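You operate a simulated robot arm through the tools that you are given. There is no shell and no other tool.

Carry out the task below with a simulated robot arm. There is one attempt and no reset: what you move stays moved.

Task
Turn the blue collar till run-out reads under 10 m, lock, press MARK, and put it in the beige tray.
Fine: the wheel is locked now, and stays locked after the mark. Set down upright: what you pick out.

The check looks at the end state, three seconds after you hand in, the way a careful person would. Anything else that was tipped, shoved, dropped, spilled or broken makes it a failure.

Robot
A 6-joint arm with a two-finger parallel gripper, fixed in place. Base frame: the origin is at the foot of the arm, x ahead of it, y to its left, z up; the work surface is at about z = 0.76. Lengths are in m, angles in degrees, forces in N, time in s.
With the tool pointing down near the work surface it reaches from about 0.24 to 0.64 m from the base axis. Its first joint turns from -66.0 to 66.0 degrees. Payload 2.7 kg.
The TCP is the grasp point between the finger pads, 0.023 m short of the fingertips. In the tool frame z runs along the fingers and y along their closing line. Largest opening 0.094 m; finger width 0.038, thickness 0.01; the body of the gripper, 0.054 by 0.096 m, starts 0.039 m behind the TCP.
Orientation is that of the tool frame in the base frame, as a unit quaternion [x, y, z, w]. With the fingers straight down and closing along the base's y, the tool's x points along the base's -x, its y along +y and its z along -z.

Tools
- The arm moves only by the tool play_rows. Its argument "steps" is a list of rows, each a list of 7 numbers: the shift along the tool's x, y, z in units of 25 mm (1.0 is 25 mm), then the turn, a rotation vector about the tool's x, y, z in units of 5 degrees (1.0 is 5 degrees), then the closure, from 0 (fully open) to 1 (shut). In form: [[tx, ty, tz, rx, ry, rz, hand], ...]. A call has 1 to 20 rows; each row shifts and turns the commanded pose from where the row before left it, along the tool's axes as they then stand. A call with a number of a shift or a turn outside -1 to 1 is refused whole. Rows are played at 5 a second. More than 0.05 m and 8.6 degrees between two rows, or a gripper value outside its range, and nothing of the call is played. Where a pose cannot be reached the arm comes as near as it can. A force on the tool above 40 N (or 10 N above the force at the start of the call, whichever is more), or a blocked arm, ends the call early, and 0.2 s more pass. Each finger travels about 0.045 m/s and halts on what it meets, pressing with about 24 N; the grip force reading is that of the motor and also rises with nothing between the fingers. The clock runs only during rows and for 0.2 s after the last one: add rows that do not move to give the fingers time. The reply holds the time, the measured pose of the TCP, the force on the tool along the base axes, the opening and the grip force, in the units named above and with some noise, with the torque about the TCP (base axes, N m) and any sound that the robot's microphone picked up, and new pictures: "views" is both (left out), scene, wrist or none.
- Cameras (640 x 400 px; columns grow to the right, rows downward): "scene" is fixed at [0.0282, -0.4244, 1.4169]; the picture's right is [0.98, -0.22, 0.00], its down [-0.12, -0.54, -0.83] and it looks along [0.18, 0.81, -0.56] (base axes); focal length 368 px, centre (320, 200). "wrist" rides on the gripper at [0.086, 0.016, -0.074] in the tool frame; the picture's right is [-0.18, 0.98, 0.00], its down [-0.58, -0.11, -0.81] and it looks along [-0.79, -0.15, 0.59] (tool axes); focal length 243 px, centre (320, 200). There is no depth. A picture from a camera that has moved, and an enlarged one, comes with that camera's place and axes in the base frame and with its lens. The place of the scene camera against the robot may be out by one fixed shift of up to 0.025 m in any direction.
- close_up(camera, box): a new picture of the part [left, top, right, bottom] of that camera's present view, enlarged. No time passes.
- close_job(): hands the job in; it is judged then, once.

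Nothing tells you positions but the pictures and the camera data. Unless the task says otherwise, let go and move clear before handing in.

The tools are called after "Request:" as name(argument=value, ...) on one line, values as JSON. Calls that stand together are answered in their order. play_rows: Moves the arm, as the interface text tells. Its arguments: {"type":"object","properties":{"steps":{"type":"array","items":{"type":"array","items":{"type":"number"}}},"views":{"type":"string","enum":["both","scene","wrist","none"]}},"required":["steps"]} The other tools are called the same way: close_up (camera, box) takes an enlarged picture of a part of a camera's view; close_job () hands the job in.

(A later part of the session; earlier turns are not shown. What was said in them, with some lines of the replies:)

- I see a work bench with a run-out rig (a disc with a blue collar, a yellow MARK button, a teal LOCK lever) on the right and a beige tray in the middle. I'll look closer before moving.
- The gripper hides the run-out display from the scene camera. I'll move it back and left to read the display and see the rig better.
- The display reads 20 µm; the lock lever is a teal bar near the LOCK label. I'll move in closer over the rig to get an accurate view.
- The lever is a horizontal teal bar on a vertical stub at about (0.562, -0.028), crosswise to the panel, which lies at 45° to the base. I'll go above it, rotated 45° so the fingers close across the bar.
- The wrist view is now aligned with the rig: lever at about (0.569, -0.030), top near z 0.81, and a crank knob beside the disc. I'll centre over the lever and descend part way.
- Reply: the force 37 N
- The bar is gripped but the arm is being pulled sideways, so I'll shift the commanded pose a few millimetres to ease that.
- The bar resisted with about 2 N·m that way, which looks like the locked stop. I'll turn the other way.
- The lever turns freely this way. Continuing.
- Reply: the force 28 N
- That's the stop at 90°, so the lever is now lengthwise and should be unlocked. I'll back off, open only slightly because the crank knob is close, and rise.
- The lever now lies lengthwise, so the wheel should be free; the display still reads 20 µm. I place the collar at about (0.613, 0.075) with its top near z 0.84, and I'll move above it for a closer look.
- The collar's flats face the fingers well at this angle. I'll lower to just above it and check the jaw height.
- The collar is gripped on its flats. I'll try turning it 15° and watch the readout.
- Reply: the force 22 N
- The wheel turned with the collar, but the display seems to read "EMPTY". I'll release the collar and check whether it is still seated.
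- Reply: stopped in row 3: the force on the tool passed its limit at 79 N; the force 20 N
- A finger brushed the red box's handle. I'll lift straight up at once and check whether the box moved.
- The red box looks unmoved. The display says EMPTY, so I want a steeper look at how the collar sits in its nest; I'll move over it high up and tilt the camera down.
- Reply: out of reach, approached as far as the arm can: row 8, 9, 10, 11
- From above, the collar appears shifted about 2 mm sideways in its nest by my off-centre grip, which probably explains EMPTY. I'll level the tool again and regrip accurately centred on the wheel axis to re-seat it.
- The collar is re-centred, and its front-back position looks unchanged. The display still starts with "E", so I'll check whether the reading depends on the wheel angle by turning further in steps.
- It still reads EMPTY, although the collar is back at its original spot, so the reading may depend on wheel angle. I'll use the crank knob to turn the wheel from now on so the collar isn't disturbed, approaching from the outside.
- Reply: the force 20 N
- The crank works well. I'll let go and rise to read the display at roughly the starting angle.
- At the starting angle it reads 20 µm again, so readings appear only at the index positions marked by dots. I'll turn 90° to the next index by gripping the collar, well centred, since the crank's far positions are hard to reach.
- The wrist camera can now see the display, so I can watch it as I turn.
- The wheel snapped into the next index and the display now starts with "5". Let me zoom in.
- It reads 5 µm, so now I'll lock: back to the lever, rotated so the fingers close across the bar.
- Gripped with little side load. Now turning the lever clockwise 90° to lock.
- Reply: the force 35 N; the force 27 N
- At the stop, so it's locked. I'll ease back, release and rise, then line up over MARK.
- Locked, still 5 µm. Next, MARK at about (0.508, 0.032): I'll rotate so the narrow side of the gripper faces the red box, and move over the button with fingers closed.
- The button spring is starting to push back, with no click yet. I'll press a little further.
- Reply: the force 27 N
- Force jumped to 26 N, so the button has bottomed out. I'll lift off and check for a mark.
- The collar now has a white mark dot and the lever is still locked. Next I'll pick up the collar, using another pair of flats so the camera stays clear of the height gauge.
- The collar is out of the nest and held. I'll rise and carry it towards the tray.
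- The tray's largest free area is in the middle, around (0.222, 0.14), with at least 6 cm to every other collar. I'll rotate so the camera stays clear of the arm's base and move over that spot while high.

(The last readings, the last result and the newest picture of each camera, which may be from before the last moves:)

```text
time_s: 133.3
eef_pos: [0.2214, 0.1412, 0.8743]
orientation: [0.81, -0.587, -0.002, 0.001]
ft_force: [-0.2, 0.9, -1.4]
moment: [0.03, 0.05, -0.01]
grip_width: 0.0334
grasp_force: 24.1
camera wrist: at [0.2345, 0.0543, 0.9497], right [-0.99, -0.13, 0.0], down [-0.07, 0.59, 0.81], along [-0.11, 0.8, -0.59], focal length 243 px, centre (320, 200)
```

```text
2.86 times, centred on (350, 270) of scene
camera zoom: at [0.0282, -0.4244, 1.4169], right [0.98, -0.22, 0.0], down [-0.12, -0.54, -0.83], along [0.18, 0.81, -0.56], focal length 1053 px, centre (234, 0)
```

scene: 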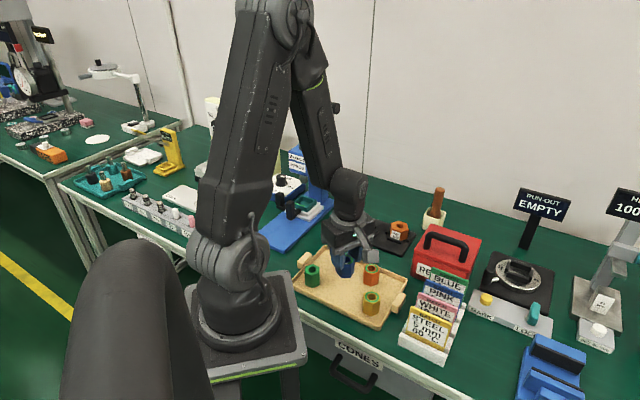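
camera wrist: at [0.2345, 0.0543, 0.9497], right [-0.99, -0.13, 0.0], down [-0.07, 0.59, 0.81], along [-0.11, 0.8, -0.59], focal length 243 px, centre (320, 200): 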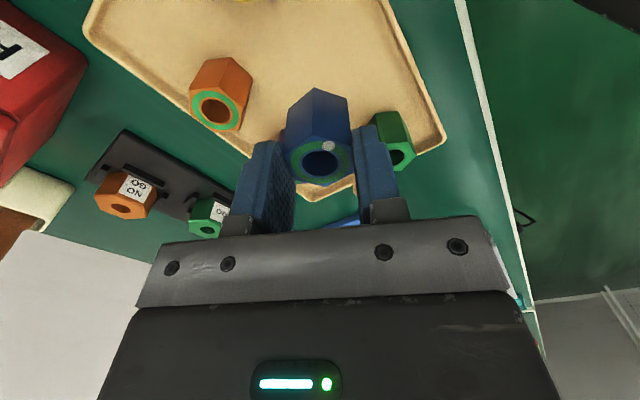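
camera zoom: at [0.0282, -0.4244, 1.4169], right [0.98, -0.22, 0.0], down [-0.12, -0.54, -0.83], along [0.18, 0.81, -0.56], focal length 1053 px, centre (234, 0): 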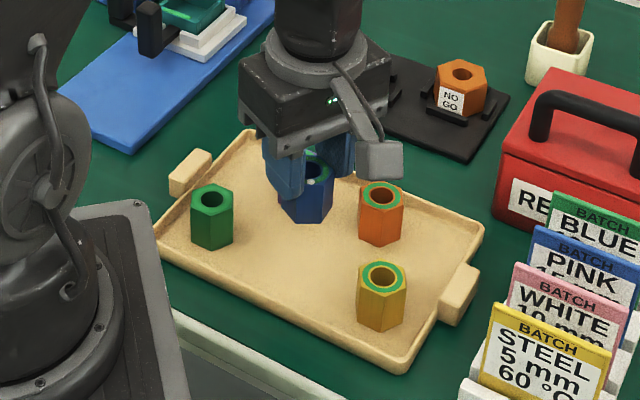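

Request:
play_rows(steps=[[0, 0, 0.7, 0, 0, 0, 0.8], [0, 0, 0.7, 0, 0, 0, 0.8], [0, 0, 0.3, 0, 0, 0, 0.8], [0, 0, 0, 0, 0, 0, 0.8]], views="both")

Request:
close_up(camera="scene", box=[290, 230, 400, 330])

```text
time_s: 134.3
eef_pos: [0.222, 0.1428, 0.8313]
orientation: [0.81, -0.587, -0.001, 0.0]
ft_force: [0.0, -0.2, -0.6]
moment: [-0.01, -0.03, 0.01]
grip_width: 0.0336
grasp_force: 23.9
camera wrist: at [0.2343, 0.0543, 0.9062], right [-0.99, -0.13, 0.0], down [-0.07, 0.59, 0.81], along [-0.11, 0.8, -0.59], focal length 243 px, centre (320, 200)
```

scene: 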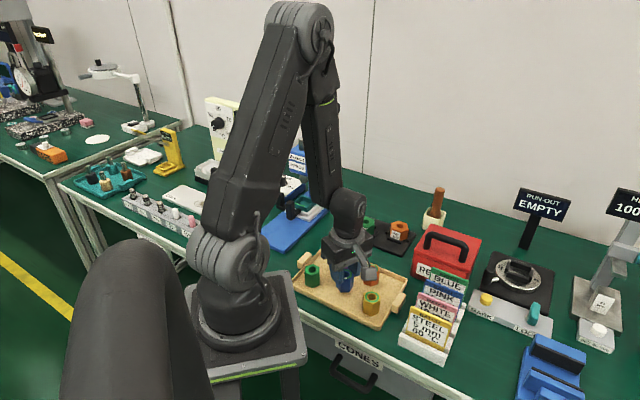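
wrist: 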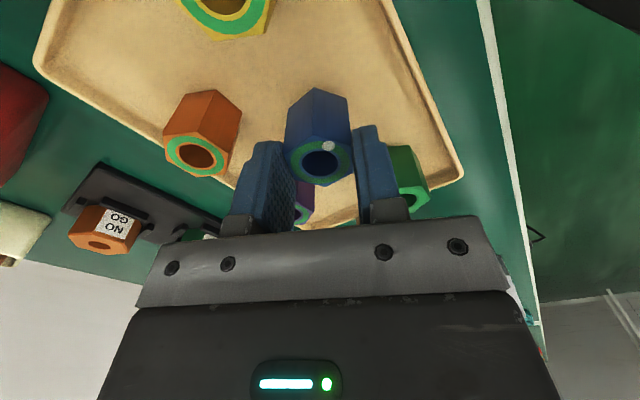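

```text
4.00 times, centred on (345, 280) of scene
camera zoom: at [0.0282, -0.4244, 1.4169], right [0.98, -0.22, 0.0], down [-0.12, -0.54, -0.83], along [0.18, 0.81, -0.56], focal length 1474 px, centre (220, -120)
```

zoom: 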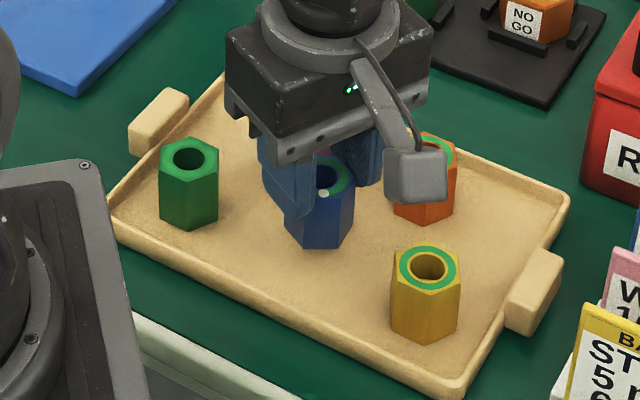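

Request:
play_rows(steps=[[0, 0, 0.1, 0, 0, 0, 0.8], [0, 0, 0.1, 0, 0, 0, 0.8], [0, 0, 0, 0, 0, 0, 0.8]], views="none")

Request:
play_rows(steps=[[0, 0, 0.08, 0, 0, 0, 0.8], [0, 0, 0, 0, 0, 0, 0.8]], views="none")

```text
time_s: 135.1
eef_pos: [0.2221, 0.1415, 0.8263]
orientation: [0.809, -0.587, 0.0, 0.0]
ft_force: [-0.3, -0.5, -0.6]
moment: [0.0, -0.03, -0.03]
grip_width: 0.0335
grasp_force: 24.0
```

```text
time_s: 135.7
eef_pos: [0.2232, 0.1415, 0.8249]
orientation: [0.81, -0.587, -0.001, 0.0]
ft_force: [0.5, 0.5, -0.3]
moment: [0.02, -0.04, 0.0]
grip_width: 0.0331
grasp_force: 23.8
```

Request:
play_rows(steps=[[0, 0, 0.08, 0, 0, 0, 0.8], [0, 0, 0, 0, 0, 0, 0.8]], views="none")

Request:
play_rows(steps=[[0, 0, 0.08, 0, 0, 0, 0.8], [0, 0, 0, 0, 0, 0, 0.8]], views="scene")

Request:
close_up(camera="scene", box=[310, 240, 390, 310])

```text
time_s: 136.3
eef_pos: [0.2223, 0.1422, 0.8246]
orientation: [0.81, -0.586, -0.001, 0.0]
ft_force: [-0.3, 0.6, -0.7]
moment: [0.03, 0.01, 0.02]
grip_width: 0.0335
grasp_force: 24.1
```

```text
time_s: 136.9
eef_pos: [0.2217, 0.1423, 0.8215]
orientation: [0.81, -0.586, -0.001, 0.0]
ft_force: [0.1, -1.1, 0.0]
moment: [-0.01, -0.01, 0.01]
grip_width: 0.0334
grasp_force: 23.6
```

scene: 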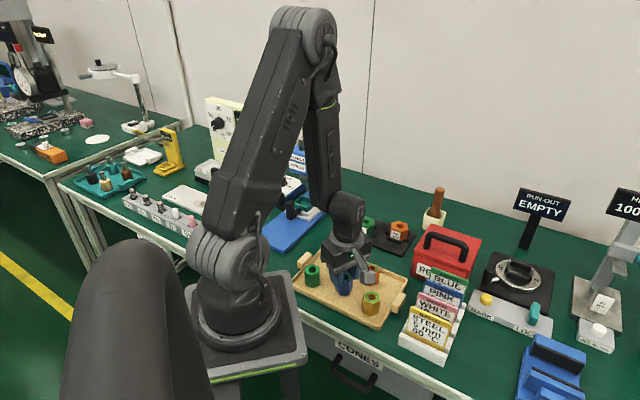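

```text
5.71 times, centred on (350, 275) of scene
camera zoom: at [0.0282, -0.4244, 1.4169], right [0.98, -0.22, 0.0], down [-0.12, -0.54, -0.83], along [0.18, 0.81, -0.56], focal length 2106 px, centre (149, -229)
```

zoom: 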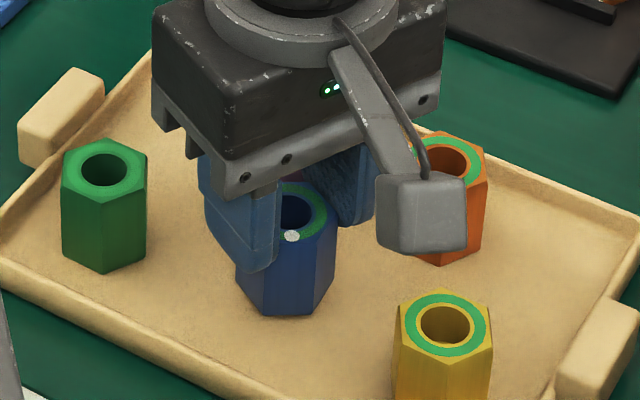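

Request:
play_rows(steps=[[0, 0, 0.08, 0, 0, 0, 0.8], [0, 0, 0, 0, 0, 0, 0.8]], views="none")

Request:
play_rows(steps=[[0, 0, 0.08, 0, 0, 0, 0.8], [0, 0, 0, 0, 0, 0, 0.8]], views="none")

Request:
play_rows(steps=[[0, 0, 0.05, 0, 0, 0, 0.8], [0, 0, 0, 0, 0, 0, 0.8]], views="none")

```text
time_s: 137.5
eef_pos: [0.2209, 0.1439, 0.8188]
orientation: [0.81, -0.587, -0.001, 0.0]
ft_force: [0.1, -0.4, -1.1]
moment: [0.03, 0.02, 0.0]
grip_width: 0.0334
grasp_force: 24.0
```

```text
time_s: 138.1
eef_pos: [0.2217, 0.1434, 0.8178]
orientation: [0.81, -0.587, -0.002, 0.001]
ft_force: [-1.6, -0.8, 9.3]
moment: [-0.1, -0.04, -0.01]
grip_width: 0.0336
grasp_force: 24.1
```

```text
time_s: 138.7
eef_pos: [0.2225, 0.1427, 0.817]
orientation: [0.81, -0.587, -0.001, 0.001]
ft_force: [-5.9, 1.4, 19.6]
moment: [-0.02, 0.14, 0.0]
grip_width: 0.0332
grasp_force: 24.0
```

The collar is resting on the tray floor. I'll ease the pressure, open slightly and lift away.

Request:
play_rows(steps=[[0, 0, -0.08, 0, 0, 0, 0.8], [0, 0, 0, 0, 0, 0, 0.6], [0, 0, 0, 0, 0, 0, 0.48], [0, 0, 0, 0, 0, 0, 0.46], [0, 0, 0, 0, 0, 0, 0.46], [0, 0, -0.3, 0, 0, 0, 0.46], [0, 0, -0.6, 0, 0, 0, 0.46], [0, 0, -0.8, 0, 0, 0, 0.46], [0, 0, -0.9, 0, 0, 0, 0.46], [0, 0, -0.9, 0, 0, 0, 0.46], [0, 0, -0.9, 0, 0, 0, 0.46], [0, 0, -0.9, 0, 0, 0, 0.46], [0, 0, 0, 0, 0, 0, 0.46]], views="both")

Request:
close_up(camera="scene", box=[290, 230, 410, 340])

Request:
close_up(camera="wrist", box=[200, 0, 440, 180])

```text
time_s: 141.5
eef_pos: [0.2192, 0.1451, 0.9516]
orientation: [0.81, -0.586, -0.001, 0.0]
ft_force: [-0.2, -0.3, -0.2]
moment: [0.04, -0.02, -0.02]
grip_width: 0.0509
grasp_force: 0.1
camera wrist: at [0.2317, 0.0568, 1.0261], right [-0.99, -0.13, 0.0], down [-0.07, 0.59, 0.81], along [-0.11, 0.8, -0.59], focal length 243 px, centre (320, 200)
```

scene: 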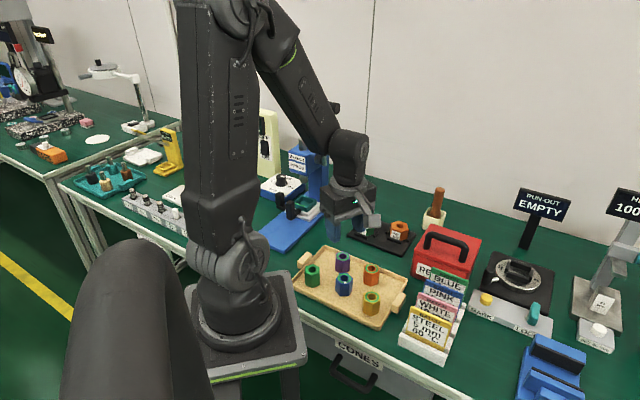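
wrist: 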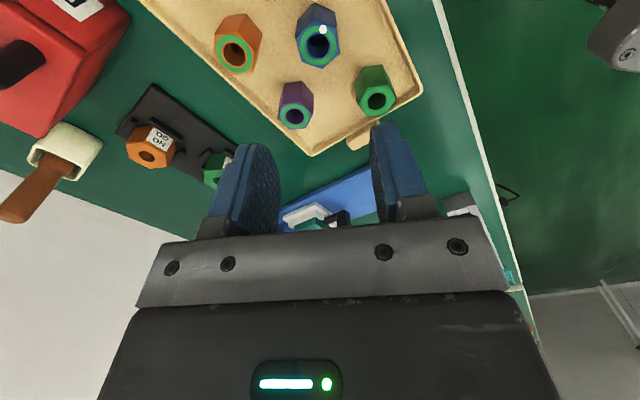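

```text
3.64 times, centred on (350, 285) of scene
camera zoom: at [0.0282, -0.4244, 1.4169], right [0.98, -0.22, 0.0], down [-0.12, -0.54, -0.83], along [0.18, 0.81, -0.56], focal length 1340 px, centre (211, -109)
```

zoom: 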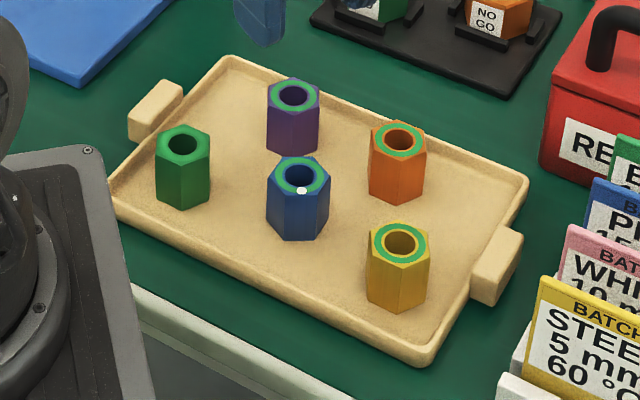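

```text
2.22 times, centred on (320, 90) of wrist
camera zoom: at [0.2317, 0.0568, 1.0261], right [-0.99, -0.13, 0.0], down [-0.07, 0.59, 0.81], along [-0.11, 0.8, -0.59], focal length 539 px, centre (320, 444)
```

zoom: 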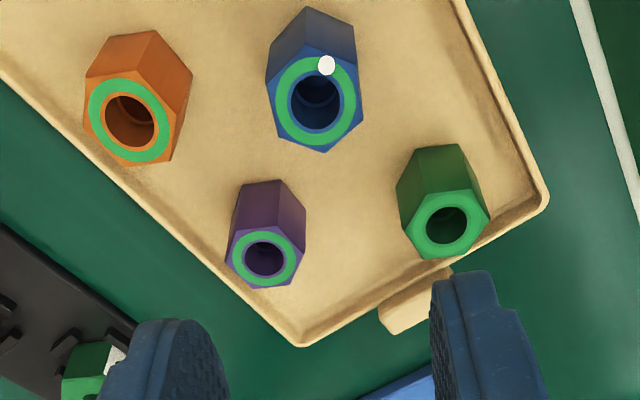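

The blue collar stands upright in the tray with its white mark. One last check of the rig, and raising the arm a little further.

Request:
play_rows(steps=[[0, 0, -0.9, 0, 0, 0, 0.46], [0, 0, -0.9, 0, 0, 0, 0.46], [0, 0, 0, 0, 0, 0, 0.46]], views="scene")

Request:
close_up(camera="scene", box=[400, 180, 600, 350])

```text
time_s: 142.3
eef_pos: [0.2227, 0.1421, 0.9955]
orientation: [0.81, -0.587, 0.0, 0.001]
ft_force: [0.2, -0.3, 0.5]
moment: [0.0, 0.01, 0.01]
grip_width: 0.0508
grasp_force: 0.1
```

scene: 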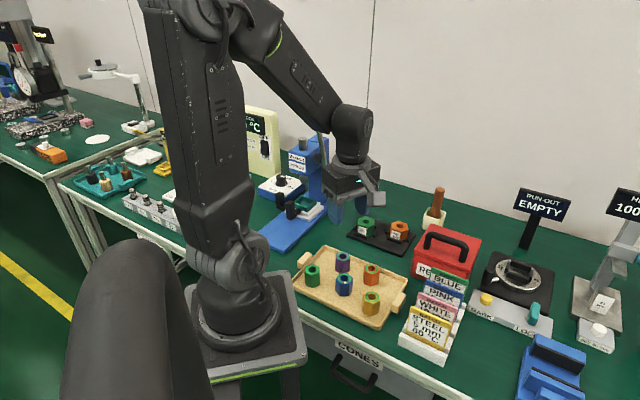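

```text
2.35 times, centred on (500, 265) of scene
camera zoom: at [0.0282, -0.4244, 1.4169], right [0.98, -0.22, 0.0], down [-0.12, -0.54, -0.83], along [0.18, 0.81, -0.56], focal length 867 px, centre (-104, 47)
```

zoom: 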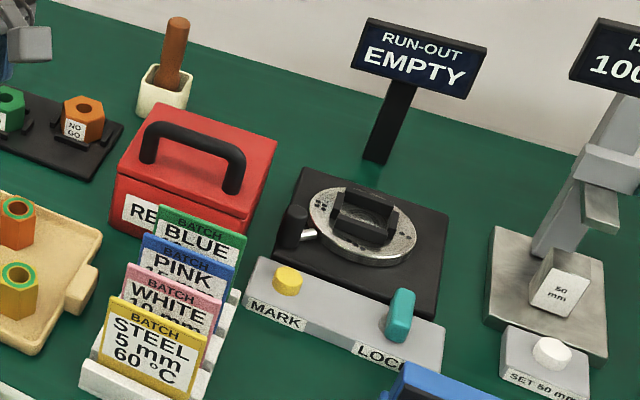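

The lever is in the locked position, nothing else looks disturbed, and the marked collar is upright in the beige tray. The arm is clear, so I'm handing the job in.

Request:
close_job()

```text
The job is handed in.
```

I turned the wheel until the run-out read 5 µm, locked it, pressed MARK, and set the blue collar upright in the beige tray. The job is handed in; I haven't seen the check's result.

- **Run-out:** it started at 20 µm. The display only gives a reading at the dotted index positions, and one quarter turn clockwise from above brought it to 5 µm. It still read 5 µm after locking.
- **Lock:** I had to unlock the wheel to turn it. I then turned the lever back to its stop, and it was still in the locked position in the last picture.
- **Mark:** a white dot appeared on the collar after the press.
- **Tray:** the collar stands in the middle, clear of the four collars already there.

**Contact with the red box:** early on, a finger hit the handle of the red REJECT box, and the arm stopped itself at 79 N. I compared pictures from before and after, and the box did not appear to have moved. Nothing else looks disturbed.
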